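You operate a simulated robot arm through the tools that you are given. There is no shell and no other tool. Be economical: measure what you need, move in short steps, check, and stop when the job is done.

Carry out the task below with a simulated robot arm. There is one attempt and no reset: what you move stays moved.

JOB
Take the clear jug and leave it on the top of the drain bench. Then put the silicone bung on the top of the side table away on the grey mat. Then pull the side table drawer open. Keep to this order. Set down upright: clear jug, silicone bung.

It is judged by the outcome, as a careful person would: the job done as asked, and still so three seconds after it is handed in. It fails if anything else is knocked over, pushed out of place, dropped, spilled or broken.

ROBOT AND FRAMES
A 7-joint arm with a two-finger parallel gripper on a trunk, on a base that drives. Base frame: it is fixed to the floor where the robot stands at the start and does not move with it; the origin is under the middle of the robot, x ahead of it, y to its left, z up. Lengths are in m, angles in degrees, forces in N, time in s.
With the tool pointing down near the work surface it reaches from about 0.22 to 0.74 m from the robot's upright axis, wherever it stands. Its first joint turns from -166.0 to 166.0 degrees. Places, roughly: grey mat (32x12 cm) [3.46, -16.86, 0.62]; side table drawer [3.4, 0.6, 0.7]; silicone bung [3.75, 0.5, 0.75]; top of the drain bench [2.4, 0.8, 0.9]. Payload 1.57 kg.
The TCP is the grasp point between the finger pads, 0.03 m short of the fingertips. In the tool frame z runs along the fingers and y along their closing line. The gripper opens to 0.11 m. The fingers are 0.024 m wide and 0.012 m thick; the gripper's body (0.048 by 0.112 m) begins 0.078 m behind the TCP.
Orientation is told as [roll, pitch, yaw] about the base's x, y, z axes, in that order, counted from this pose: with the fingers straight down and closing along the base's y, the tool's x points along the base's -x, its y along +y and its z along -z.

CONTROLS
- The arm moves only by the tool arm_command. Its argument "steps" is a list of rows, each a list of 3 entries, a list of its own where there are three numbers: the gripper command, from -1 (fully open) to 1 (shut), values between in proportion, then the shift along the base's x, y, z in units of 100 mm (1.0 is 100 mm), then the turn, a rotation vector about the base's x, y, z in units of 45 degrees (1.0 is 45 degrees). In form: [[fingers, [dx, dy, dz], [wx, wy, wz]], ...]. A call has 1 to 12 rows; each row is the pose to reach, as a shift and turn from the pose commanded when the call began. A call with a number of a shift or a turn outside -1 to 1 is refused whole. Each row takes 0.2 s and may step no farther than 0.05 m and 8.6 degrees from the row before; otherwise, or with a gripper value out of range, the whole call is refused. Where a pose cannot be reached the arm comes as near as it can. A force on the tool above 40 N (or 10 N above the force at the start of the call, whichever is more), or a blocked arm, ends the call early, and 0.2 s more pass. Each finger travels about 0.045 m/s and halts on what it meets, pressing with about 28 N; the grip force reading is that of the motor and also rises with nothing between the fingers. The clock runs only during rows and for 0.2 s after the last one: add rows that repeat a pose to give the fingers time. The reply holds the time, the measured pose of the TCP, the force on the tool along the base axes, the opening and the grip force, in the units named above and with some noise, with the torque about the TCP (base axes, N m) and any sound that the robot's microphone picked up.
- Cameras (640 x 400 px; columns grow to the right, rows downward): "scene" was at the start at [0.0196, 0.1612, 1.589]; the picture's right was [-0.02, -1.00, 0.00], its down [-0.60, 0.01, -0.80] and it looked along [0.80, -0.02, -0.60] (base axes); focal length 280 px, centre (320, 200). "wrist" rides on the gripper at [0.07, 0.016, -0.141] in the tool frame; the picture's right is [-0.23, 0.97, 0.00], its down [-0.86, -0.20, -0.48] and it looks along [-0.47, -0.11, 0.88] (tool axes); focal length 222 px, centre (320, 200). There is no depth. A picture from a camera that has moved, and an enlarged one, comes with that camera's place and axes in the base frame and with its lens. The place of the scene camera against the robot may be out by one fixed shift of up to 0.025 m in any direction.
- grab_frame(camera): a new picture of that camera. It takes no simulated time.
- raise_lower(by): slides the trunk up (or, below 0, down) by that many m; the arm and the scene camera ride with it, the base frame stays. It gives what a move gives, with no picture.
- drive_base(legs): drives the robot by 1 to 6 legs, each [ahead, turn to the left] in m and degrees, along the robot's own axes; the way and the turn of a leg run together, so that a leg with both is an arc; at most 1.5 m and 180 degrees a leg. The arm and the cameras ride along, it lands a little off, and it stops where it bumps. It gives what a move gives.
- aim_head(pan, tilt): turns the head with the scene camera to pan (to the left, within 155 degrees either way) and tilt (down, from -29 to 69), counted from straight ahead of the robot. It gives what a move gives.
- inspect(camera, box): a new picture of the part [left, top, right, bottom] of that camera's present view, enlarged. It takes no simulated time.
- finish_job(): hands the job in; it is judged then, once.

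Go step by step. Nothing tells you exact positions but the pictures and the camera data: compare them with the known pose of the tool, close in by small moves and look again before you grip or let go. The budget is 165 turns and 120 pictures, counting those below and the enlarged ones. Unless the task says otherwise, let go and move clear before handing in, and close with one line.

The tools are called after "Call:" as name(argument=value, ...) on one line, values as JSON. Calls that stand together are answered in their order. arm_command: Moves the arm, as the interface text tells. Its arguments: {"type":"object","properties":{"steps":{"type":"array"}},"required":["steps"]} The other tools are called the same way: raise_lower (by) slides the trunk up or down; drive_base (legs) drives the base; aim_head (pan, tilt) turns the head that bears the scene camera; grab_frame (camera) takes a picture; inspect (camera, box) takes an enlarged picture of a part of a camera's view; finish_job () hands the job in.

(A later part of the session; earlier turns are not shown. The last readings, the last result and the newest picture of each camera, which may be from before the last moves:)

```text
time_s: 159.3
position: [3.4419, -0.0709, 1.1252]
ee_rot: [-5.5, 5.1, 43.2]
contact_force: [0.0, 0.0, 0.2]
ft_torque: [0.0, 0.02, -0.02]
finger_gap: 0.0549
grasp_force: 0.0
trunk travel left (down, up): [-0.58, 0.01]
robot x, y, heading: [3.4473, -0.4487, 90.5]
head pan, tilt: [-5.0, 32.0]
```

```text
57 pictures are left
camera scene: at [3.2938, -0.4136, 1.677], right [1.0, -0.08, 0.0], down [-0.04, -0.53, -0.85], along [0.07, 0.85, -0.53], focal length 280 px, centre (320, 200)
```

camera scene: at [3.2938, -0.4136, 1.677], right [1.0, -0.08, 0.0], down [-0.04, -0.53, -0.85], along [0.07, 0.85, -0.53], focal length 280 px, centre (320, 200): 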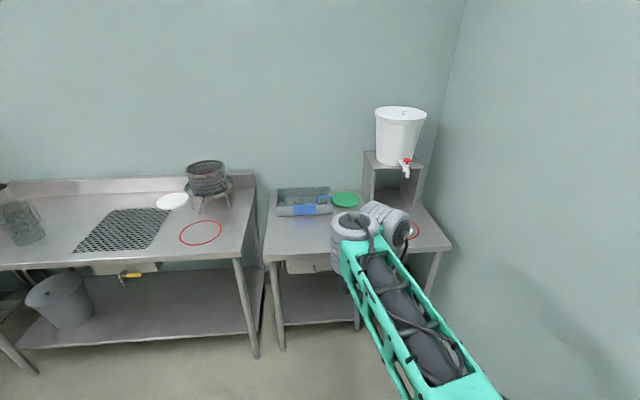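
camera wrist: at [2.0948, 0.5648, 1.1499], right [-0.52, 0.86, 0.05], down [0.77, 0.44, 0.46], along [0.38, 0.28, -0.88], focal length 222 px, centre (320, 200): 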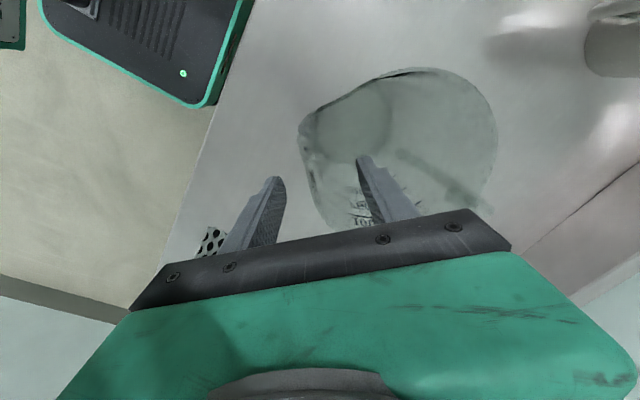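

The arm hides the bung from the head camera. I'll move up to the table and look with the wrist camera.

Call:
drive_base(legs=[[0.38, 0]])

Call:
grab_frame(camera="wrist")

Call:
aim_head(pan=0, tilt=40)

Call:
grab_frame(camera="scene")

```text
time_s: 161.8
position: [3.4369, 0.3109, 1.123]
ee_rot: [-5.5, 5.2, 43.4]
contact_force: [0.4, 0.7, 0.6]
ft_torque: [-0.03, -0.04, 0.01]
finger_gap: 0.0545
grasp_force: 0.1
trunk travel left (down, up): [-0.58, 0.01]
robot x, y, heading: [3.441, -0.0669, 90.7]
head pan, tilt: [-5.0, 32.0]
```

```text
56 pictures are left
camera wrist: at [3.3783, 0.2936, 1.2686], right [-0.51, 0.85, -0.11], down [0.76, 0.5, 0.42], along [0.41, 0.12, -0.9], focal length 222 px, centre (320, 200)
```

wrist: 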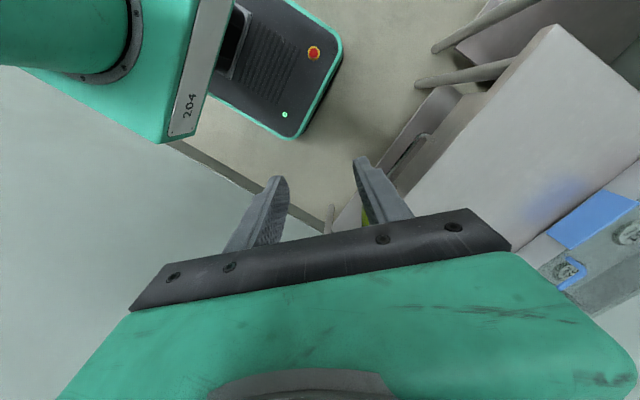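

```text
time_s: 162.4
position: [3.4395, 0.31, 1.1236]
ee_rot: [-5.6, 5.2, 43.3]
contact_force: [-0.7, 0.6, -0.7]
ft_torque: [-0.03, -0.01, 0.01]
finger_gap: 0.0551
grasp_force: 0.0
trunk travel left (down, up): [-0.58, 0.01]
robot x, y, heading: [3.4445, -0.0697, 90.5]
head pan, tilt: [0.0, 40.0]
```

```text
55 pictures are left
camera scene: at [3.283, -0.0365, 1.6648], right [1.0, 0.01, 0.0], down [0.01, -0.64, -0.77], along [-0.01, 0.77, -0.64], focal length 280 px, centre (320, 200)
```

scene: 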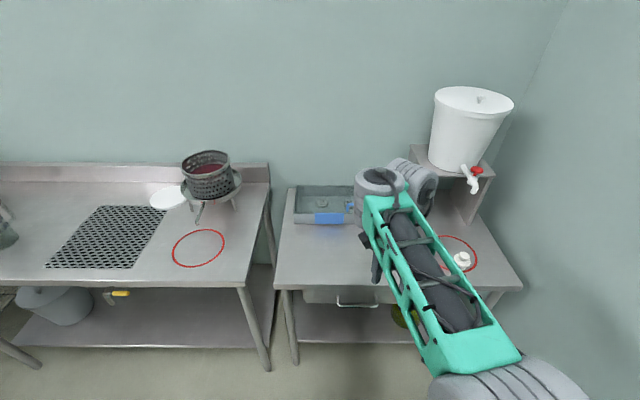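

The bung sits in the red circle on the side table, at about (3.84, 0.68) with the table top at z≈0.754. I'll reposition closer and face it.

Call:
drive_base(legs=[[0, -45], [0.24, 0], [0, 25]])

Call:
grab_frame(camera="wrist")

Call:
grab_frame(camera="scene")

```text
time_s: 167.6
position: [3.7408, 0.4644, 1.123]
ee_rot: [-5.6, 5.3, 23.3]
contact_force: [0.1, 0.2, 0.7]
ft_torque: [0.0, -0.02, -0.01]
finger_gap: 0.055
grasp_force: 0.2
trunk travel left (down, up): [-0.58, 0.01]
robot x, y, heading: [3.6139, 0.1045, 70.4]
head pan, tilt: [0.0, 40.0]
```

```text
54 pictures are left
camera wrist: at [3.6773, 0.4699, 1.268], right [-0.18, 0.98, -0.12], down [0.88, 0.22, 0.41], along [0.43, -0.03, -0.9], focal length 222 px, centre (320, 200)
```

wrist: 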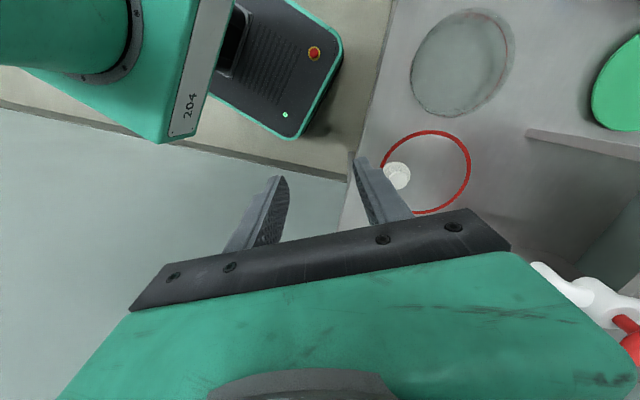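

```text
53 pictures are left
camera scene: at [3.4713, 0.1899, 1.6648], right [0.94, -0.33, 0.0], down [-0.21, -0.61, -0.77], along [0.26, 0.72, -0.64], focal length 280 px, centre (320, 200)
```

scene: 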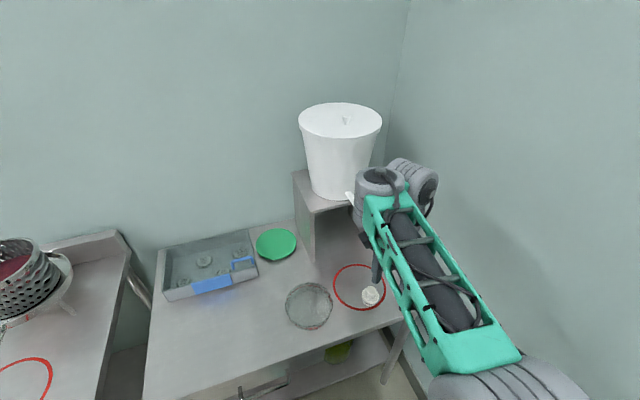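

The bung is at about (3.815, 0.62). I'll zoom in on its shape and size.

Call:
inspect(camera="wrist", box=[340, 120, 480, 220])

Call:
inspect(camera="scene", box=[320, 250, 420, 330])

```text
4.00 times, centred on (410, 170) of wrist
camera zoom: at [3.6773, 0.4699, 1.268], right [-0.18, 0.98, -0.12], down [0.88, 0.22, 0.41], along [0.43, -0.03, -0.9], focal length 888 px, centre (-40, 320)
```

zoom: 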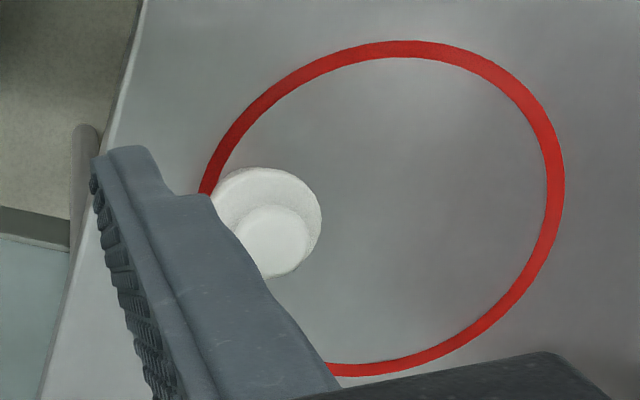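

```text
5.00 times, centred on (370, 290) of scene
camera zoom: at [3.4713, 0.1899, 1.6648], right [0.94, -0.33, 0.0], down [-0.21, -0.61, -0.77], along [0.26, 0.72, -0.64], focal length 1402 px, centre (70, -250)
```

zoom: 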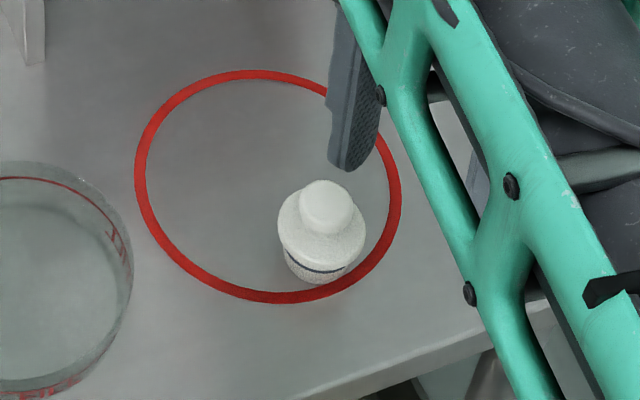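

It's a white bung about 6 cm across with a knob on top, roughly 7 cm tall. I'll open the gripper, level it and move above the bung.

Call:
arm_command(steps=[[-1, [0.2, 0.4, 0], [0.04, -0.015, 0]], [-1, [0.4, 0.8, 0], [0.08, -0.03, 0]], [-1, [0.5, 1.0, 0], [0.12, -0.045, 0]], [-1, [0.5, 1.0, 0], [0.16, -0.06, 0]]])

Call:
arm_command(steps=[[-1, [0.24, 0.3, 0], [0, 0, 0]], [-1, [0.24, 0.54, 0], [0, 0, 0]], [-1, [0.24, 0.54, -0.4], [0, 0, 0]], [-1, [0.24, 0.54, -0.8], [0, 0, 0]]])

Call:
grab_frame(camera="wrist")

Call:
grab_frame(camera="scene")

```text
time_s: 168.6
position: [3.7909, 0.5647, 1.1228]
ee_rot: [-0.1, -0.1, 23.6]
contact_force: [0.0, 0.5, -1.2]
ft_torque: [0.02, 0.01, -0.01]
finger_gap: 0.11
grasp_force: 0.1
trunk travel left (down, up): [-0.58, 0.01]
robot x, y, heading: [3.6128, 0.1061, 70.7]
head pan, tilt: [0.0, 40.0]
```

```text
time_s: 169.6
position: [3.8257, 0.6316, 1.0606]
ee_rot: [-1.0, 0.1, 23.0]
contact_force: [14.3, -32.9, 9.4]
ft_torque: [1.25, 0.83, 0.34]
finger_gap: 0.0775
grasp_force: 0.1
out of reach, approached as far as the arm can: row 4
trunk travel left (down, up): [-0.58, 0.01]
robot x, y, heading: [3.6163, 0.1058, 70.4]
head pan, tilt: [0.0, 40.0]
```

```text
50 pictures are left
camera wrist: at [3.7559, 0.6229, 1.2019], right [-0.17, 0.98, -0.02], down [0.86, 0.16, 0.48], along [0.48, 0.07, -0.88], focal length 222 px, centre (320, 200)
```

wrist: 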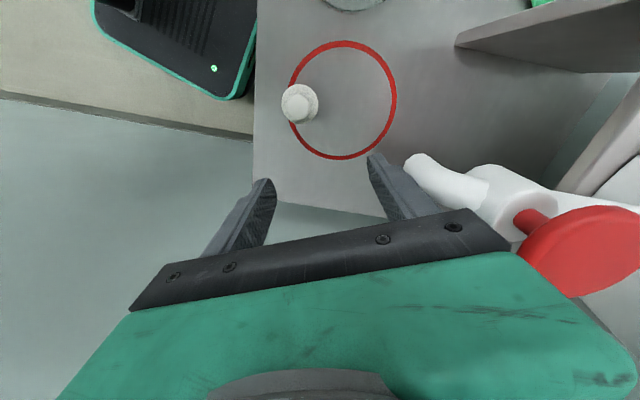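

```text
49 pictures are left
camera scene: at [3.4733, 0.183, 1.6653], right [0.94, -0.34, 0.0], down [-0.22, -0.6, -0.77], along [0.26, 0.72, -0.64], focal length 280 px, centre (320, 200)
```

scene: 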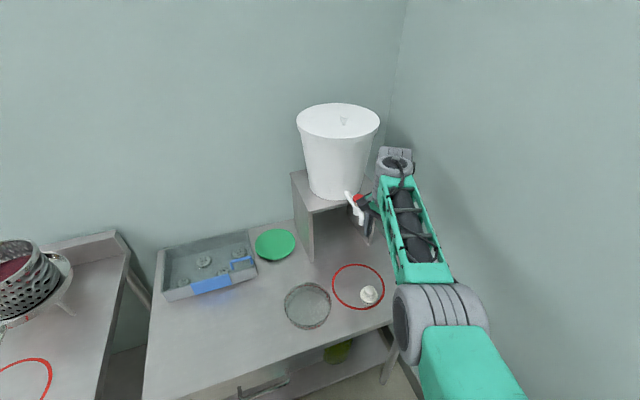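

The far finger is pressing on the urn's tap, so I back straight away from it toward −y at once.

Call:
arm_command(steps=[[-1, [-0.05, -0.2, 0], [0, 0, 0]], [-1, [-0.15, -0.6, 0], [0, 0, 0]], [-1, [-0.2, -1.0, 0], [0, 0, 0]]])

Call:
grab_frame(camera="scene")

Call:
inspect(camera="scene", box=[280, 90, 420, 230])

```text
time_s: 170.4
position: [3.8081, 0.5735, 1.0883]
ee_rot: [-0.4, 0.0, 23.5]
contact_force: [-1.0, 0.0, -0.3]
ft_torque: [-0.02, -0.03, 0.03]
finger_gap: 0.11
grasp_force: 0.0
out of reach, approached as far as the arm can: row 1, 2, 3
trunk travel left (down, up): [-0.58, 0.01]
robot x, y, heading: [3.6146, 0.1026, 70.6]
head pan, tilt: [0.0, 40.0]
```

```text
48 pictures are left
camera scene: at [3.4711, 0.1903, 1.6647], right [0.94, -0.33, 0.0], down [-0.21, -0.61, -0.77], along [0.25, 0.72, -0.64], focal length 280 px, centre (320, 200)
```

scene: 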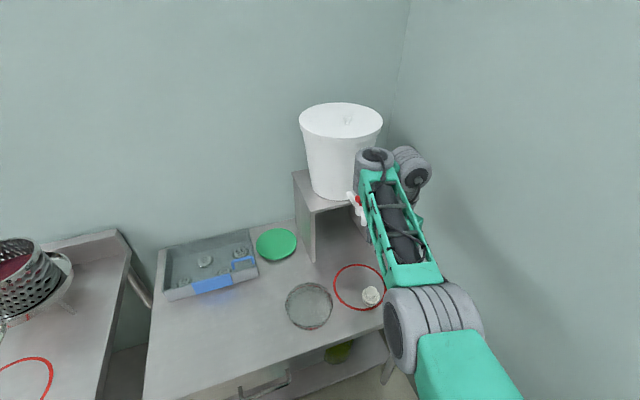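

```text
2.86 times, centred on (350, 160) of scene
camera zoom: at [3.4711, 0.1903, 1.6647], right [0.94, -0.33, 0.0], down [-0.21, -0.61, -0.77], along [0.25, 0.72, -0.64], focal length 801 px, centre (234, 314)
```

zoom: 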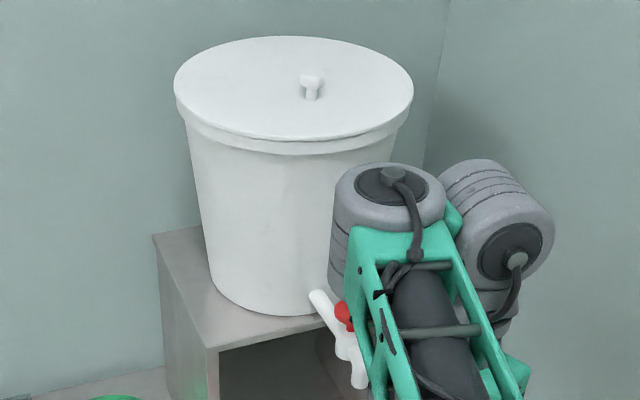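

The urn is undisturbed. I'll retreat further from the tap and rotate the closing direction, keeping clear before lowering the trunk.

Call:
arm_command(steps=[[-1, [0, -0.2, 0.2], [0, 0, 0]], [-1, [-0.1, -0.4, 0.4], [0, 0, 0]], [-1, [-0.2, -0.6, 0.4], [0, 0, 0]]])

Call:
arm_command(steps=[[-1, [0, 0, 0], [0, 0, 0.18]], [-1, [0, 0, 0], [0, 0, 0.36]], [-1, [0, 0, 0], [0, 0, 0.54]], [-1, [0, 0, 0], [0, 0, 0.72]], [-1, [0, 0, 0], [0, 0, 0.9]], [-1, [0, 0, 0], [0, 0, 1.0]]])

Call:
grab_frame(camera="wrist")

```text
time_s: 171.2
position: [3.7865, 0.5138, 1.1358]
ee_rot: [-0.2, 0.2, 23.6]
contact_force: [-1.0, 0.4, 0.6]
ft_torque: [0.0, -0.03, -0.01]
finger_gap: 0.11
grasp_force: 0.0
out of reach, approached as far as the arm can: row 3
trunk travel left (down, up): [-0.58, 0.01]
robot x, y, heading: [3.6201, 0.1059, 70.3]
head pan, tilt: [0.0, 40.0]
```

```text
time_s: 172.6
position: [3.7868, 0.5148, 1.137]
ee_rot: [0.0, 0.1, 68.7]
contact_force: [-0.4, 0.2, -0.7]
ft_torque: [-0.02, -0.02, 0.0]
finger_gap: 0.1098
grasp_force: 0.0
trunk travel left (down, up): [-0.58, 0.01]
robot x, y, heading: [3.6185, 0.1045, 70.5]
head pan, tilt: [0.0, 40.0]
```

```text
46 pictures are left
camera wrist: at [3.7486, 0.4573, 1.2774], right [-0.82, 0.57, 0.0], down [0.5, 0.72, 0.48], along [0.27, 0.39, -0.88], focal length 222 px, centre (320, 200)
```

wrist: 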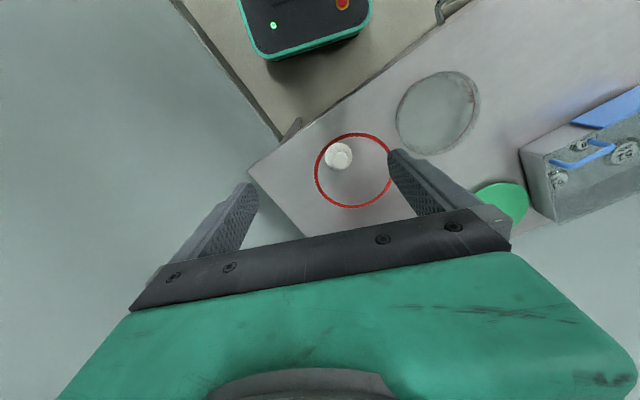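

The bung comes out at (3.803, 0.603). I lower the trunk while still in front of it, then look again.

Call:
raise_lower(by=-0.24)

Call:
grab_frame(camera="wrist")

Call:
grab_frame(camera="scene")

```text
time_s: 175.1
position: [3.7875, 0.5151, 0.8968]
ee_rot: [-0.1, 0.1, 68.6]
contact_force: [0.1, -0.4, 0.0]
ft_torque: [0.0, -0.03, -0.02]
finger_gap: 0.1099
grasp_force: 0.1
trunk travel left (down, up): [-0.34, 0.25]
robot x, y, heading: [3.614, 0.1082, 70.5]
head pan, tilt: [0.0, 40.0]
```

```text
45 pictures are left
camera wrist: at [3.7485, 0.4574, 1.0375], right [-0.82, 0.57, 0.0], down [0.5, 0.72, 0.48], along [0.27, 0.39, -0.88], focal length 222 px, centre (320, 200)
```

wrist: 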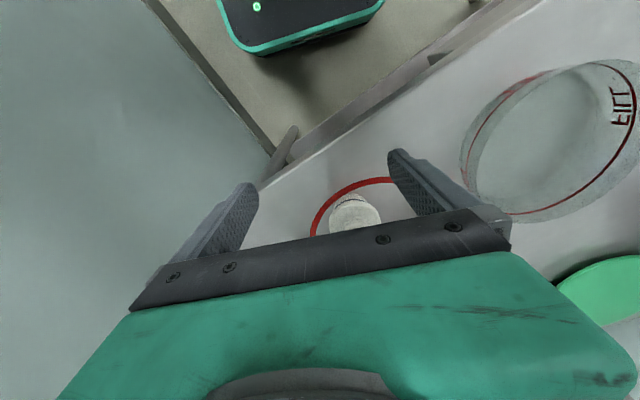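

```text
44 pictures are left
camera scene: at [3.4716, 0.1898, 1.4248], right [0.94, -0.33, 0.0], down [-0.21, -0.61, -0.77], along [0.26, 0.72, -0.64], focal length 280 px, centre (320, 200)
```

scene: 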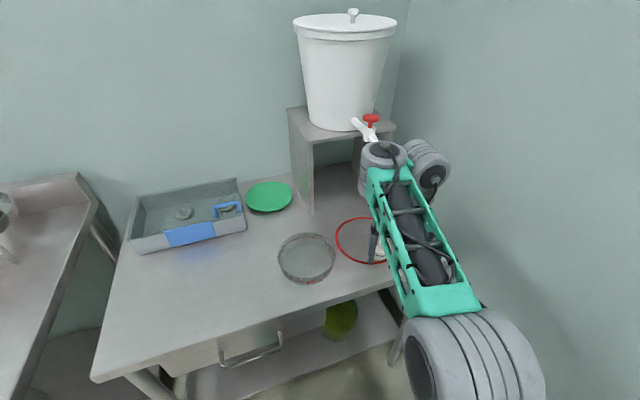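

To keep the wrist away from the urn's tap above, I'll tilt the tool 15° so the wrist leans back toward the robot, then move over the bung.

Call:
arm_command(steps=[[-1, [0, 0, 0], [0.155, -0.056, 0]], [-1, [0, 0, 0], [0.31, -0.113, 0]], [-1, [0.08, 0.35, 0], [0.31, -0.113, 0]], [-1, [0.16, 0.8, 0], [0.31, -0.113, 0]], [-1, [0.16, 0.8, 0], [0.31, -0.113, 0]]])

Call:
grab_frame(camera="wrist")

Call:
grab_frame(camera="scene")

```text
time_s: 176.3
position: [3.7965, 0.5903, 0.9583]
ee_rot: [0.0, -14.2, 68.6]
contact_force: [0.4, 0.3, -0.5]
ft_torque: [-0.02, -0.09, 0.0]
finger_gap: 0.11
grasp_force: 0.1
out of reach, approached as far as the arm can: row 1, 2, 3, 4, 5
trunk travel left (down, up): [-0.34, 0.25]
robot x, y, heading: [3.6123, 0.1064, 70.8]
head pan, tilt: [0.0, 40.0]
```

```text
43 pictures are left
camera wrist: at [3.7453, 0.5013, 1.0778], right [-0.83, 0.56, 0.06], down [0.45, 0.59, 0.67], along [0.34, 0.58, -0.74], focal length 222 px, centre (320, 200)
```

wrist: 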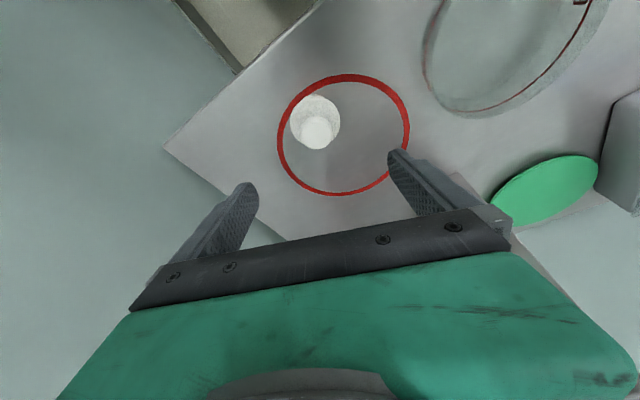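

```text
42 pictures are left
camera scene: at [3.4715, 0.1902, 1.4247], right [0.94, -0.33, 0.0], down [-0.21, -0.61, -0.77], along [0.26, 0.72, -0.64], focal length 280 px, centre (320, 200)
```

scene: 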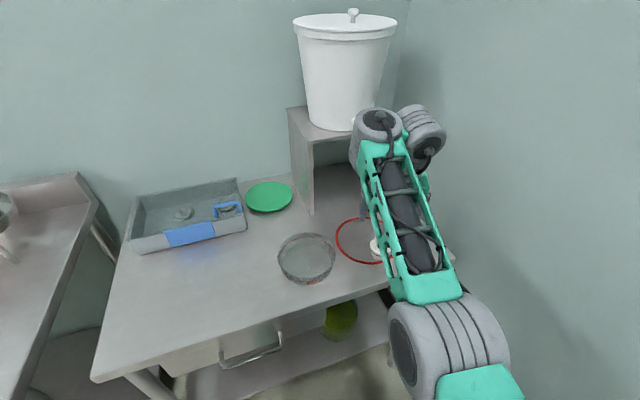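

The bung is centred between the fingers laterally. I'll lower the trunk to bring the fingers down around it.

Call:
raise_lower(by=-0.12)

Call:
grab_frame(camera="wrist")

```text
time_s: 177.8
position: [3.7965, 0.5896, 0.8384]
ee_rot: [0.1, -14.3, 68.5]
contact_force: [-0.6, 0.2, 0.8]
ft_torque: [0.01, 0.03, -0.03]
finger_gap: 0.1099
grasp_force: 0.1
trunk travel left (down, up): [-0.22, 0.37]
robot x, y, heading: [3.6148, 0.1084, 70.5]
head pan, tilt: [0.0, 40.0]
```

```text
41 pictures are left
camera wrist: at [3.7455, 0.5009, 0.9581], right [-0.83, 0.56, 0.06], down [0.45, 0.59, 0.68], along [0.34, 0.58, -0.74], focal length 222 px, centre (320, 200)
```

wrist: 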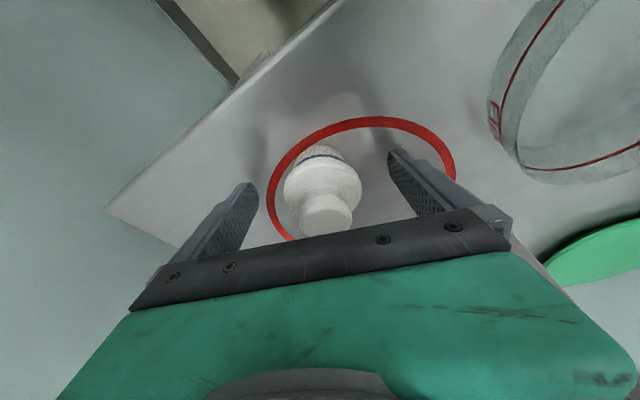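

The alignment is good. I go down the last 3.3 cm, then forward about 2 cm to centre the pads on the bung.

Call:
raise_lower(by=-0.033)

Call:
arm_command(steps=[[-1, [0.035, 0.1, 0], [0, 0, 0]], [-1, [0.07, 0.19, 0], [0, 0, 0]], [-1, [0.07, 0.19, 0], [0, 0, 0]]])

Call:
grab_frame(camera="wrist")

```text
time_s: 178.3
position: [3.7965, 0.5899, 0.8326]
ee_rot: [0.3, -15.7, 68.3]
contact_force: [-2.2, -5.7, 11.4]
ft_torque: [-0.42, -0.5, -0.5]
finger_gap: 0.1094
grasp_force: 0.0
trunk travel left (down, up): [-0.204, 0.386]
robot x, y, heading: [3.6154, 0.1082, 70.2]
head pan, tilt: [0.0, 40.0]
stopped: the force on the tool passed its limit (the readings are from after the stop); the commanded pose is now the measured one
```

```text
time_s: 179.1
position: [3.8049, 0.6091, 0.832]
ee_rot: [0.2, -15.6, 68.3]
contact_force: [-1.7, -12.7, 16.1]
ft_torque: [-0.79, -0.78, -0.74]
finger_gap: 0.1101
grasp_force: 0.0
trunk travel left (down, up): [-0.204, 0.386]
robot x, y, heading: [3.6172, 0.1054, 70.8]
head pan, tilt: [0.0, 40.0]
```

```text
40 pictures are left
camera wrist: at [3.7525, 0.5179, 0.9495], right [-0.82, 0.56, 0.06], down [0.44, 0.57, 0.69], along [0.35, 0.6, -0.72], focal length 222 px, centre (320, 200)
```

wrist: 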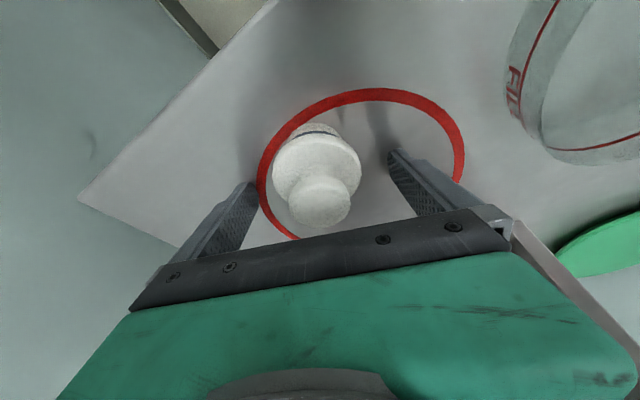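

The fingertips are touching the table, so its top is really at about z≈0.80. I'll ease up 4 mm, shift back 1.2 cm to centre on the bung and close.

Call:
arm_command(steps=[[-1, [0, 0, 0.06], [0, 0, 0]], [-1, [-0.05, -0.12, 0.06], [0, 0, 0]], [-1, [-0.05, -0.12, 0.04], [0, 0, 0]]])

Call:
grab_frame(camera="wrist")

```text
time_s: 179.9
position: [3.7996, 0.5991, 0.8346]
ee_rot: [0.1, -15.4, 68.4]
contact_force: [0.4, -0.4, 0.5]
ft_torque: [-0.02, 0.01, -0.02]
finger_gap: 0.1101
grasp_force: 0.2
trunk travel left (down, up): [-0.204, 0.386]
robot x, y, heading: [3.6155, 0.1075, 70.5]
head pan, tilt: [0.0, 40.0]
```

```text
39 pictures are left
camera wrist: at [3.7473, 0.5074, 0.9517], right [-0.83, 0.56, 0.06], down [0.44, 0.57, 0.69], along [0.35, 0.6, -0.72], focal length 222 px, centre (320, 200)
```

wrist: 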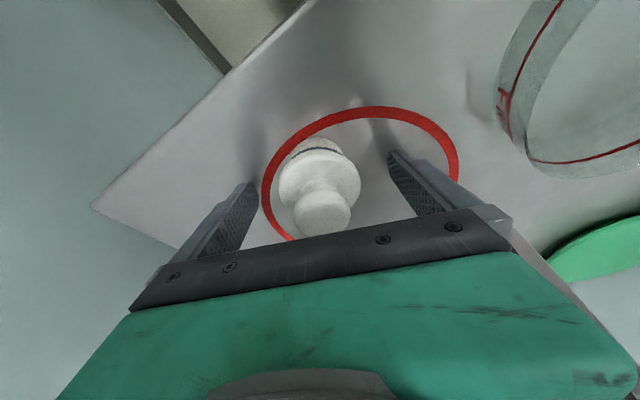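

It's clear of the table with the bung centred between the pads. Closing.

Call:
arm_command(steps=[[-0.7, [0, 0, 0], [0, 0, 0]], [-0.4, [0, 0, 0], [0, 0, 0]], [-0.1, [0, 0, 0], [0, 0, 0]], [0.2, [0, 0, 0], [0, 0, 0]], [0.5, [0, 0, 0], [0, 0, 0]], [1, [0, 0, 0], [0, 0, 0]], [1, [0, 0, 0], [0, 0, 0]]])

Call:
arm_command(steps=[[1, [0, 0, 0.1], [0, 0, 0]], [1, [0, 0, 0.3], [0, 0, 0]], [1, [0, -0.1, 0.4], [0, 0, 0]], [1, [0, -0.1, 0.4], [0, 0, 0]]])

Call:
grab_frame(camera="wrist")

```text
time_s: 181.5
position: [3.798, 0.5983, 0.8337]
ee_rot: [0.2, -15.6, 68.3]
contact_force: [-1.1, -0.4, 1.9]
ft_torque: [0.0, -0.02, -0.02]
finger_gap: 0.0542
grasp_force: 28.0
trunk travel left (down, up): [-0.204, 0.386]
robot x, y, heading: [3.6172, 0.1065, 70.3]
head pan, tilt: [0.0, 40.0]
```

```text
time_s: 182.5
position: [3.7996, 0.5876, 0.8738]
ee_rot: [0.2, -15.5, 68.4]
contact_force: [0.4, -1.1, -0.9]
ft_torque: [0.03, 0.01, 0.0]
finger_gap: 0.0543
grasp_force: 28.2
trunk travel left (down, up): [-0.204, 0.386]
robot x, y, heading: [3.6179, 0.1025, 70.8]
head pan, tilt: [0.0, 40.0]
```

```text
38 pictures are left
camera wrist: at [3.7482, 0.4969, 0.9923], right [-0.82, 0.56, 0.06], down [0.44, 0.57, 0.69], along [0.35, 0.6, -0.72], focal length 222 px, centre (320, 200)
```

wrist: 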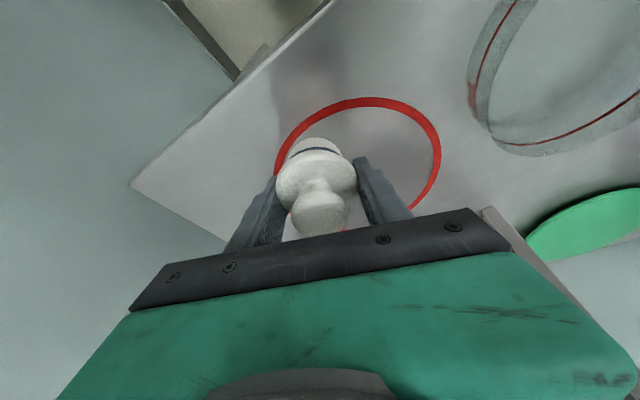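

The bung is held and lifted. I back straight away from the table, turn left to face −y, and look down the aisle.

Call:
drive_base(legs=[[-0.55, 0], [0, 100], [0, 99]])

Call:
aim_head(pan=0, tilt=15)

Call:
grab_frame(camera="scene")

```text
time_s: 194.0
position: [3.4108, -0.9219, 0.8756]
ee_rot: [0.2, -15.5, -93.5]
contact_force: [0.2, 0.1, -0.9]
ft_torque: [0.0, -0.02, 0.04]
finger_gap: 0.054
grasp_force: 28.1
trunk travel left (down, up): [-0.204, 0.386]
robot x, y, heading: [3.4307, -0.4101, -91.3]
head pan, tilt: [0.0, 40.0]
```

```text
time_s: 194.8
position: [3.4115, -0.9207, 0.876]
ee_rot: [0.2, -15.5, -93.5]
contact_force: [0.6, -0.1, -0.2]
ft_torque: [-0.02, 0.01, -0.05]
finger_gap: 0.054
grasp_force: 27.9
trunk travel left (down, up): [-0.204, 0.386]
robot x, y, heading: [3.4352, -0.4052, -91.6]
head pan, tilt: [0.0, 15.0]
```

```text
37 pictures are left
camera scene: at [3.5818, -0.4355, 1.3278], right [-1.0, 0.02, 0.0], down [0.01, 0.26, -0.97], along [-0.02, -0.97, -0.26], focal length 280 px, centre (320, 200)
```

scene: 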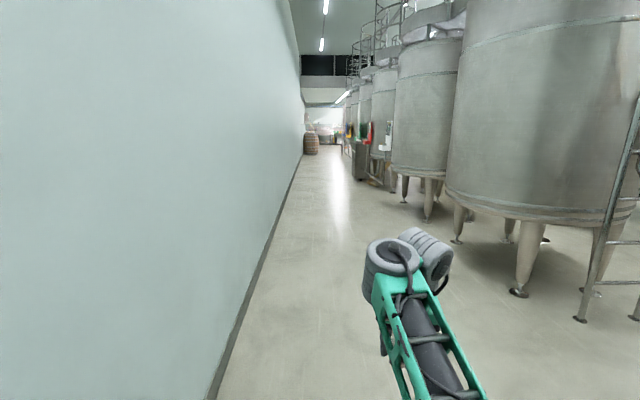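

A long clear aisle runs down the wall, about x 2.1–4.05. I'll drive 7.5 m along it and check.

Call:
drive_base(legs=[[1.5, 0], [1.5, 0], [1.5, 0], [1.5, 0], [1.5, 0]])

Call:
grab_frame(camera="scene")

```text
time_s: 230.5
position: [3.1648, -8.4334, 0.8749]
ee_rot: [0.1, -15.5, -94.1]
contact_force: [-0.4, -0.2, -1.4]
ft_torque: [-0.01, 0.03, 0.01]
finger_gap: 0.0542
grasp_force: 28.2
trunk travel left (down, up): [-0.204, 0.386]
robot x, y, heading: [3.199, -7.9175, -92.0]
head pan, tilt: [0.0, 15.0]
```

```text
36 pictures are left
camera scene: at [3.3409, -7.9477, 1.3279], right [-1.0, 0.03, 0.0], down [0.01, 0.26, -0.97], along [-0.03, -0.97, -0.26], focal length 280 px, centre (320, 200)
```

scene: 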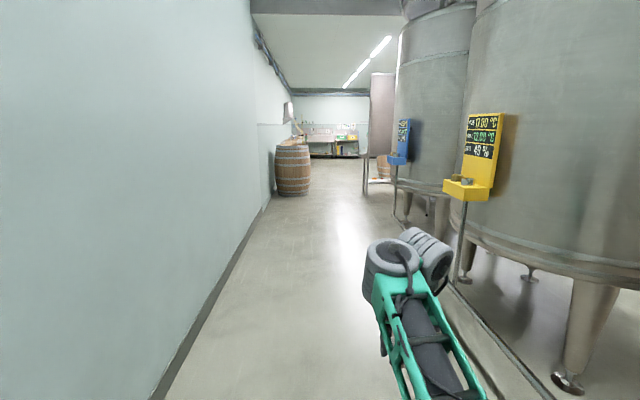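

A barrel stands on the left ahead, and there's a bench at the end near the mat's stated place. I'll zoom in.

Call:
inspect(camera="scene", box=[260, 90, 400, 210])

```text
3.33 times, centred on (330, 150) of scene
camera zoom: at [3.3409, -7.9477, 1.3279], right [-1.0, 0.03, 0.0], down [0.01, 0.26, -0.97], along [-0.03, -0.97, -0.26], focal length 935 px, centre (287, 367)
```

zoom: 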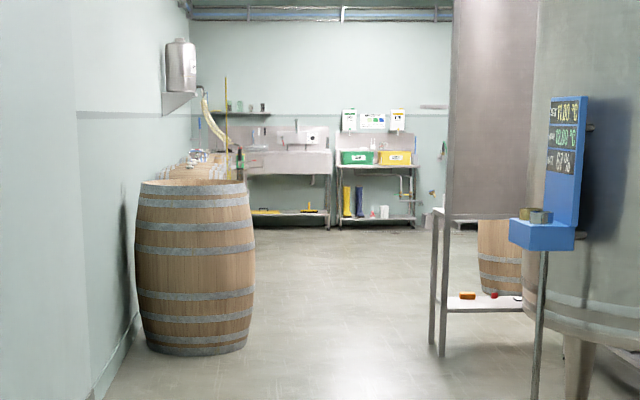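

The passage narrows between the barrel (x>3.37) and a stand (x<2.31) at y≈−13.3, so I aim for x≈2.82 there.

Call:
drive_base(legs=[[0, -1.7], [1.5, 0], [1.5, 0], [1.0, 0]])

Call:
grab_frame(camera="scene")

```text
time_s: 250.0
position: [2.9308, -12.4152, 0.8747]
ee_rot: [0.3, -15.5, -95.4]
contact_force: [0.8, 0.0, -0.4]
ft_torque: [-0.02, 0.01, -0.03]
finger_gap: 0.0542
grasp_force: 27.9
trunk travel left (down, up): [-0.204, 0.386]
robot x, y, heading: [2.974, -11.9006, -93.2]
head pan, tilt: [0.0, 15.0]
```

```text
34 pictures are left
camera scene: at [3.1175, -11.9342, 1.3279], right [-1.0, 0.06, 0.0], down [0.01, 0.26, -0.97], along [-0.05, -0.96, -0.26], focal length 280 px, centre (320, 200)
```

scene: 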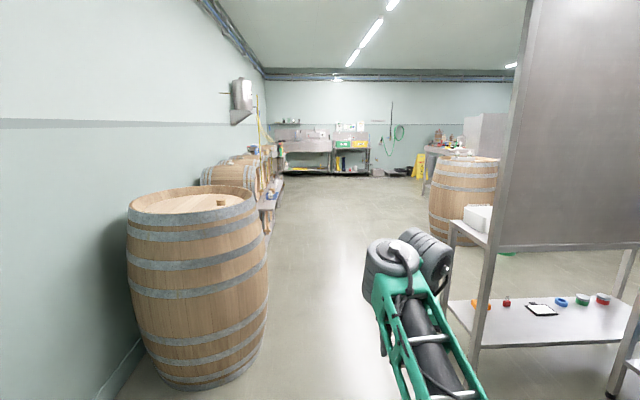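

The route is clear on both sides. I drive past the barrel and look again.

Call:
drive_base(legs=[[1.3, 0], [1.2, 0]])

Call:
aim_head(pan=15, tilt=22)

Call:
grab_frame(camera="scene")

```text
time_s: 262.3
position: [2.7638, -14.92, 0.8745]
ee_rot: [0.1, -15.6, -96.2]
contact_force: [-0.1, 0.1, -0.6]
ft_torque: [-0.01, 0.0, -0.04]
finger_gap: 0.0541
grasp_force: 27.7
trunk travel left (down, up): [-0.204, 0.386]
robot x, y, heading: [2.8124, -14.4054, -94.0]
head pan, tilt: [0.0, 15.0]
```

```text
time_s: 263.1
position: [2.7639, -14.9202, 0.8749]
ee_rot: [0.2, -15.6, -96.2]
contact_force: [0.2, -0.2, -0.3]
ft_torque: [-0.02, 0.03, 0.01]
finger_gap: 0.0537
grasp_force: 28.4
trunk travel left (down, up): [-0.204, 0.386]
robot x, y, heading: [2.8108, -14.4088, -93.9]
head pan, tilt: [15.0, 22.0]
```

```text
33 pictures are left
camera scene: at [2.9812, -14.4405, 1.3165], right [-0.98, -0.19, 0.0], down [-0.07, 0.37, -0.93], along [0.18, -0.91, -0.37], focal length 280 px, centre (320, 200)
```

scene: 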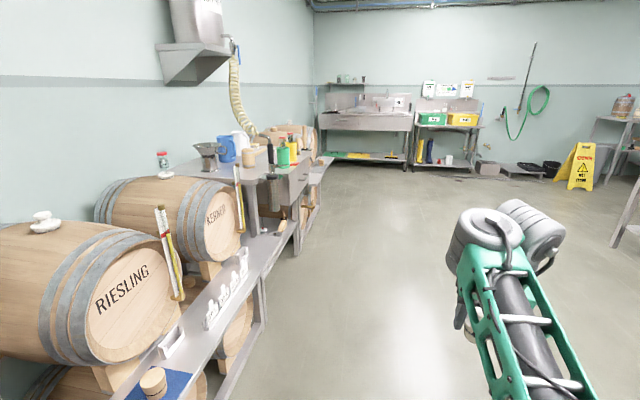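

The mat should appear near pixel (319, 169), at the far end of the ledge along the barrels. I'll zoom there.

Call:
inspect(camera="scene", box=[180, 110, 360, 300])

```text
2.11 times, centred on (270, 205) of scene
camera zoom: at [2.9812, -14.4405, 1.3165], right [-0.98, -0.19, 0.0], down [-0.07, 0.37, -0.93], along [0.18, -0.91, -0.37], focal length 590 px, centre (425, 190)
```

zoom: 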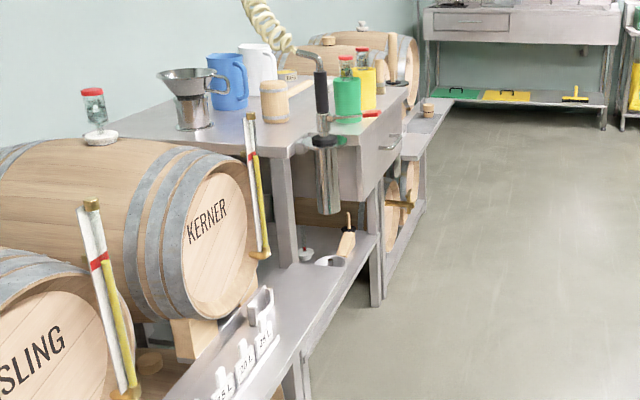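

The ledge continues past the bottle table, and the mat should be there at (3.46, −16.86). I'll drive down to y≈−16.75 at x≈2.85 and turn to face it.

Call:
drive_base(legs=[[0, 5], [1.2, 0], [1.2, 0], [0, 88]])

Call:
aim_head(pan=0, tilt=40)

Call:
grab_frame(camera="scene")

Call:
grab_frame(camera="wrist")

```text
time_s: 279.0
position: [3.3667, -16.8026, 0.8733]
ee_rot: [0.2, -15.4, -2.3]
contact_force: [0.5, 0.1, -1.0]
ft_torque: [0.01, 0.02, 0.0]
finger_gap: 0.054
grasp_force: 27.9
trunk travel left (down, up): [-0.204, 0.386]
robot x, y, heading: [2.8504, -16.7877, -0.2]
head pan, tilt: [15.0, 22.0]
```

```text
time_s: 279.8
position: [3.3657, -16.8021, 0.8752]
ee_rot: [0.2, -15.5, -2.3]
contact_force: [0.5, 0.4, -1.2]
ft_torque: [-0.02, -0.02, 0.01]
finger_gap: 0.0541
grasp_force: 27.7
trunk travel left (down, up): [-0.204, 0.386]
robot x, y, heading: [2.85, -16.7872, -0.3]
head pan, tilt: [0.0, 40.0]
```

```text
31 pictures are left
camera scene: at [2.8694, -16.6251, 1.2884], right [0.0, -1.0, 0.0], down [-0.64, 0.0, -0.77], along [0.77, 0.0, -0.64], focal length 280 px, centre (320, 200)
```

scene: 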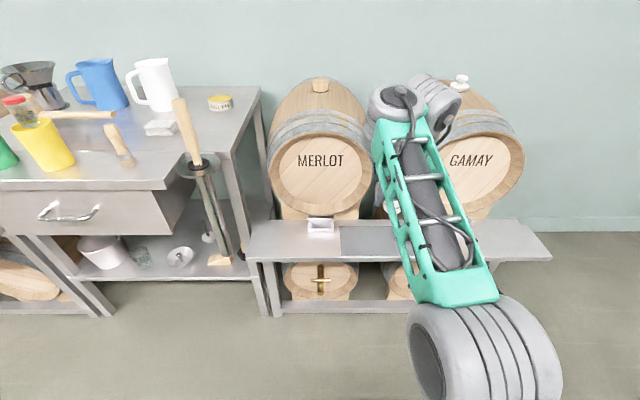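

```text
30 pictures are left
camera wrist: at [3.2638, -16.7816, 0.9921], right [0.26, 0.96, 0.06], down [0.69, -0.23, 0.69], along [0.68, -0.13, -0.72], focal length 222 px, centre (320, 200)
```

wrist: 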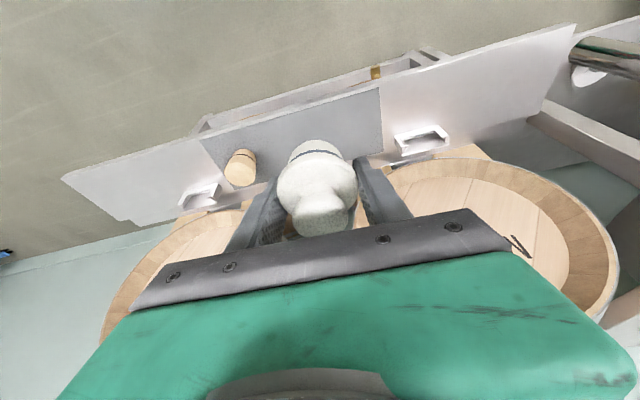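

The grey mat is clear: x 3.405–3.52, y −17.015 to −16.695, surface z≈0.62, with a wooden bung at its far end. I'll set mine at about (3.457, −16.80). I move forward, then lower.

Call:
arm_command(steps=[[1, [0.3, 0, 0], [0, 0, 0]], [1, [0.6, 0, 0], [0, 0, 0]], [1, [0.91, 0, 0], [0, 0, 0]], [1, [0.91, 0, 0], [0, 0, 0]]])

Call:
raise_lower(by=-0.15)

Call:
grab_frame(camera="wrist")

Call:
grab_frame(camera="scene")

```text
time_s: 280.8
position: [3.4579, -16.8011, 0.8752]
ee_rot: [0.3, -15.5, -2.4]
contact_force: [-0.1, -0.1, -0.3]
ft_torque: [0.01, -0.03, -0.01]
finger_gap: 0.0541
grasp_force: 28.2
trunk travel left (down, up): [-0.204, 0.386]
robot x, y, heading: [2.8503, -16.7915, -0.5]
head pan, tilt: [0.0, 40.0]
```

```text
time_s: 282.6
position: [3.4557, -16.8018, 0.7248]
ee_rot: [0.2, -15.5, -2.4]
contact_force: [0.2, -0.9, 0.6]
ft_torque: [-0.04, -0.01, 0.01]
finger_gap: 0.0542
grasp_force: 27.9
trunk travel left (down, up): [-0.054, 0.536]
robot x, y, heading: [2.8498, -16.789, -0.2]
head pan, tilt: [0.0, 40.0]
```

```text
29 pictures are left
camera wrist: at [3.354, -16.7811, 0.8422], right [0.26, 0.96, 0.06], down [0.69, -0.23, 0.69], along [0.68, -0.13, -0.72], focal length 222 px, centre (320, 200)
```

wrist: 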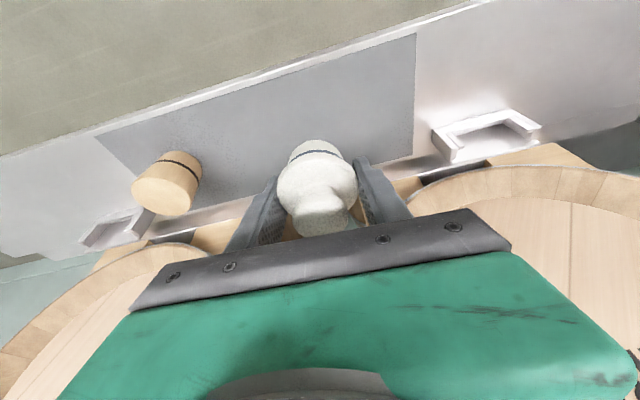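

```text
28 pictures are left
camera scene: at [2.8694, -16.6252, 1.1384], right [0.0, -1.0, 0.0], down [-0.64, 0.0, -0.77], along [0.77, 0.0, -0.64], focal length 280 px, centre (320, 200)
```

scene: 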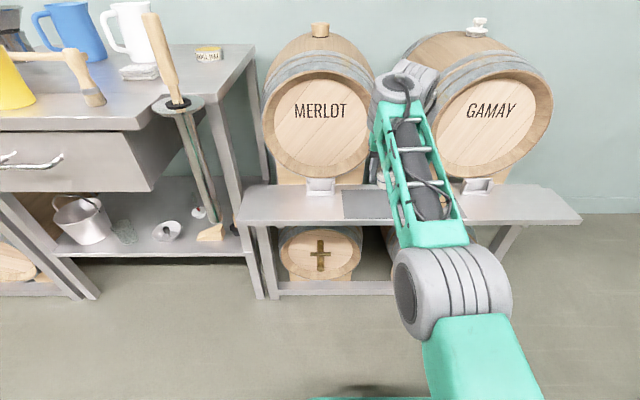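

It's correctly above the mat. I'll lower to just above contact, then in 4 mm steps.

Call:
raise_lower(by=-0.05)

Call:
arm_command(steps=[[1, [0, 0, -0.04], [0, 0, 0]], [1, [0, 0, -0.08], [0, 0, 0]], [1, [0, 0, -0.12], [0, 0, 0]], [1, [0, 0, -0.12], [0, 0, 0]]])

Call:
grab_frame(camera="wrist")

```text
time_s: 283.5
position: [3.4562, -16.8006, 0.6746]
ee_rot: [0.3, -15.4, -2.3]
contact_force: [-0.3, -0.5, -1.4]
ft_torque: [0.01, 0.0, -0.01]
finger_gap: 0.0543
grasp_force: 27.9
trunk travel left (down, up): [-0.004, 0.586]
robot x, y, heading: [2.8499, -16.7907, -0.1]
head pan, tilt: [0.0, 40.0]
```

```text
time_s: 284.5
position: [3.4562, -16.8016, 0.6625]
ee_rot: [0.2, -15.4, -2.2]
contact_force: [0.1, -0.1, -0.9]
ft_torque: [-0.02, 0.01, 0.0]
finger_gap: 0.0541
grasp_force: 28.3
trunk travel left (down, up): [-0.004, 0.586]
robot x, y, heading: [2.8481, -16.7871, -0.3]
head pan, tilt: [0.0, 40.0]
```

```text
27 pictures are left
camera wrist: at [3.3542, -16.7811, 0.7804], right [0.26, 0.96, 0.06], down [0.69, -0.23, 0.69], along [0.68, -0.13, -0.72], focal length 222 px, centre (320, 200)
```

wrist: 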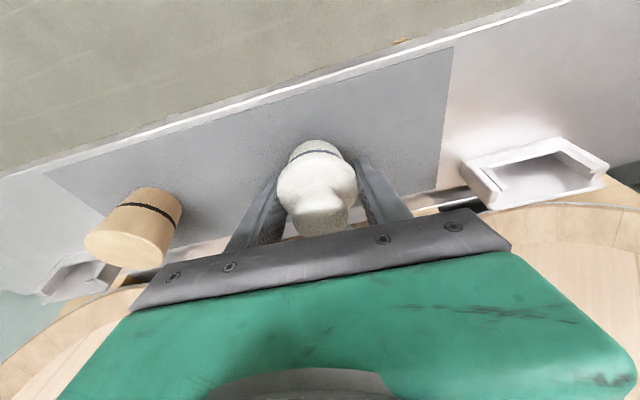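

Call:
arm_command(steps=[[1, [0, 0, -0.03], [0, 0, 0]], [1, [0, 0, -0.06], [0, 0, 0]], [1, [0, 0, -0.06], [0, 0, 0]]])

Call:
arm_command(steps=[[1, [0, 0, -0.03], [0, 0, 0]], [1, [0, 0, -0.03], [0, 0, 0]]])

```text
time_s: 285.3
position: [3.458, -16.8017, 0.6566]
ee_rot: [0.2, -15.5, -2.4]
contact_force: [0.0, -0.5, -0.5]
ft_torque: [-0.01, 0.01, 0.01]
finger_gap: 0.054
grasp_force: 27.9
trunk travel left (down, up): [-0.004, 0.586]
robot x, y, heading: [2.8525, -16.7881, -0.1]
head pan, tilt: [0.0, 40.0]
```

```text
time_s: 285.9
position: [3.4544, -16.8018, 0.6549]
ee_rot: [0.3, -15.5, -2.4]
contact_force: [0.3, 0.7, 6.6]
ft_torque: [-0.08, 0.06, 0.02]
finger_gap: 0.0543
grasp_force: 28.3
trunk travel left (down, up): [-0.004, 0.586]
robot x, y, heading: [2.8498, -16.7862, -0.1]
head pan, tilt: [0.0, 40.0]
```

The bung is seated on the mat (6.6 N). Opening, then straight up.

Call:
arm_command(steps=[[0.1, [0, 0, 0], [0, 0, 0]], [-0.1, [0, 0, 0], [0, 0, 0]], [-0.3, [0, 0, 0], [0, 0, 0]], [-0.5, [0, 0, 0], [0, 0, 0]], [-0.7, [0, 0, 0], [0, 0, 0]], [-0.9, [0, 0, 0], [0, 0, 0]], [-0.9, [0, 0, 0], [0, 0, 0]], [-0.9, [0, 0, 0], [0, 0, 0]]])

Call:
raise_lower(by=0.22)

Call:
grab_frame(camera="wrist")

```text
time_s: 287.7
position: [3.4566, -16.8027, 0.6535]
ee_rot: [0.2, -15.5, -2.3]
contact_force: [-0.2, -0.2, -0.8]
ft_torque: [-0.02, 0.03, -0.01]
finger_gap: 0.1043
grasp_force: 0.1
trunk travel left (down, up): [-0.004, 0.586]
robot x, y, heading: [2.8514, -16.7902, -0.3]
head pan, tilt: [0.0, 40.0]
```

```text
time_s: 290.0
position: [3.4571, -16.8026, 0.8747]
ee_rot: [0.2, -15.4, -2.3]
contact_force: [-0.4, 0.4, -0.3]
ft_torque: [0.01, -0.02, -0.03]
finger_gap: 0.1043
grasp_force: 0.0
trunk travel left (down, up): [-0.224, 0.366]
robot x, y, heading: [2.8533, -16.7872, -0.3]
head pan, tilt: [0.0, 40.0]
```

```text
26 pictures are left
camera wrist: at [3.3541, -16.7811, 0.9912], right [0.26, 0.96, 0.06], down [0.69, -0.23, 0.69], along [0.68, -0.13, -0.72], focal length 222 px, centre (320, 200)
```

wrist: 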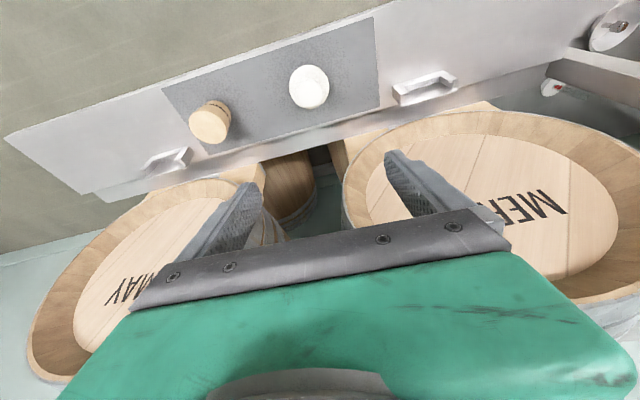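

The bung stands upright on the mat. Now I return: back off, turn left, and drive back up the aisle.

Call:
drive_base(legs=[[-0.32, 0], [0, 85.5], [1.5, 0], [1.5, 0]])

Call:
grab_frame(camera="scene")

```text
time_s: 309.8
position: [2.8019, -13.2146, 0.8731]
ee_rot: [0.3, -15.5, 83.2]
contact_force: [0.0, -0.6, -0.5]
ft_torque: [0.0, -0.03, -0.02]
finger_gap: 0.1044
grasp_force: 0.0
trunk travel left (down, up): [-0.224, 0.366]
robot x, y, heading: [2.7418, -13.8154, 85.5]
head pan, tilt: [0.0, 40.0]
```

```text
25 pictures are left
camera scene: at [2.5822, -13.7711, 1.3083], right [1.0, -0.08, 0.0], down [-0.05, -0.64, -0.77], along [0.06, 0.76, -0.64], focal length 280 px, centre (320, 200)
```

scene: 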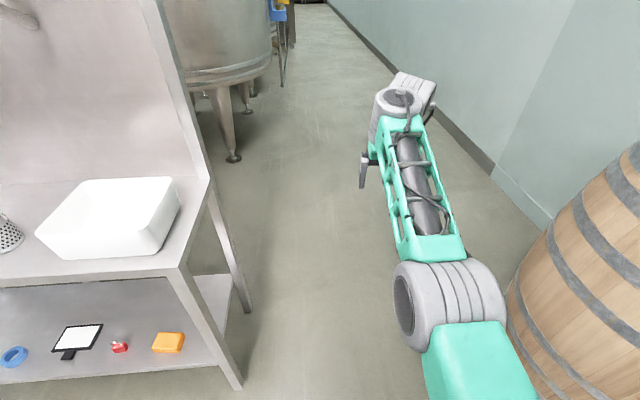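

The robot is centred in the gap. Continuing up the aisle.

Call:
drive_base(legs=[[1.5, 0], [0, 1.8], [1.5, 0], [1.5, 0], [1.5, 0], [1.5, 0]])

Call:
drive_base(legs=[[1.5, 0], [1.5, 0], [1.2, 0]])

Call:
aim_head(pan=0, tilt=20)

Call:
grab_frame(camera="scene")

```text
time_s: 345.7
position: [3.3315, -5.7357, 0.8739]
ee_rot: [0.2, -15.5, 84.2]
contact_force: [-0.3, 0.5, -0.1]
ft_torque: [0.0, 0.02, 0.0]
finger_gap: 0.1046
grasp_force: 0.0
trunk travel left (down, up): [-0.224, 0.366]
robot x, y, heading: [3.2836, -6.3371, 86.0]
head pan, tilt: [0.0, 40.0]
```

```text
time_s: 365.8
position: [3.58, -1.5497, 0.8734]
ee_rot: [0.2, -15.4, 84.1]
contact_force: [-0.2, 0.2, 0.1]
ft_torque: [-0.01, 0.01, 0.01]
finger_gap: 0.1044
grasp_force: 0.1
trunk travel left (down, up): [-0.224, 0.366]
robot x, y, heading: [3.5304, -2.1555, 86.4]
head pan, tilt: [0.0, 40.0]
```

```text
time_s: 366.6
position: [3.5801, -1.551, 0.8728]
ee_rot: [0.3, -15.4, 84.1]
contact_force: [-0.7, -0.5, -0.6]
ft_torque: [-0.01, 0.0, 0.01]
finger_gap: 0.1045
grasp_force: 0.1
trunk travel left (down, up): [-0.224, 0.366]
robot x, y, heading: [3.5292, -2.1515, 86.4]
head pan, tilt: [0.0, 20.0]
```

```text
24 pictures are left
camera scene: at [3.3702, -2.1021, 1.3397], right [1.0, -0.07, 0.0], down [-0.02, -0.34, -0.94], along [0.06, 0.94, -0.34], focal length 280 px, centre (320, 200)
```

scene: 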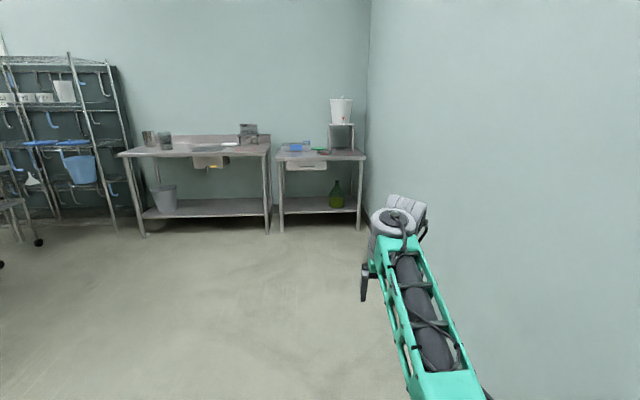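

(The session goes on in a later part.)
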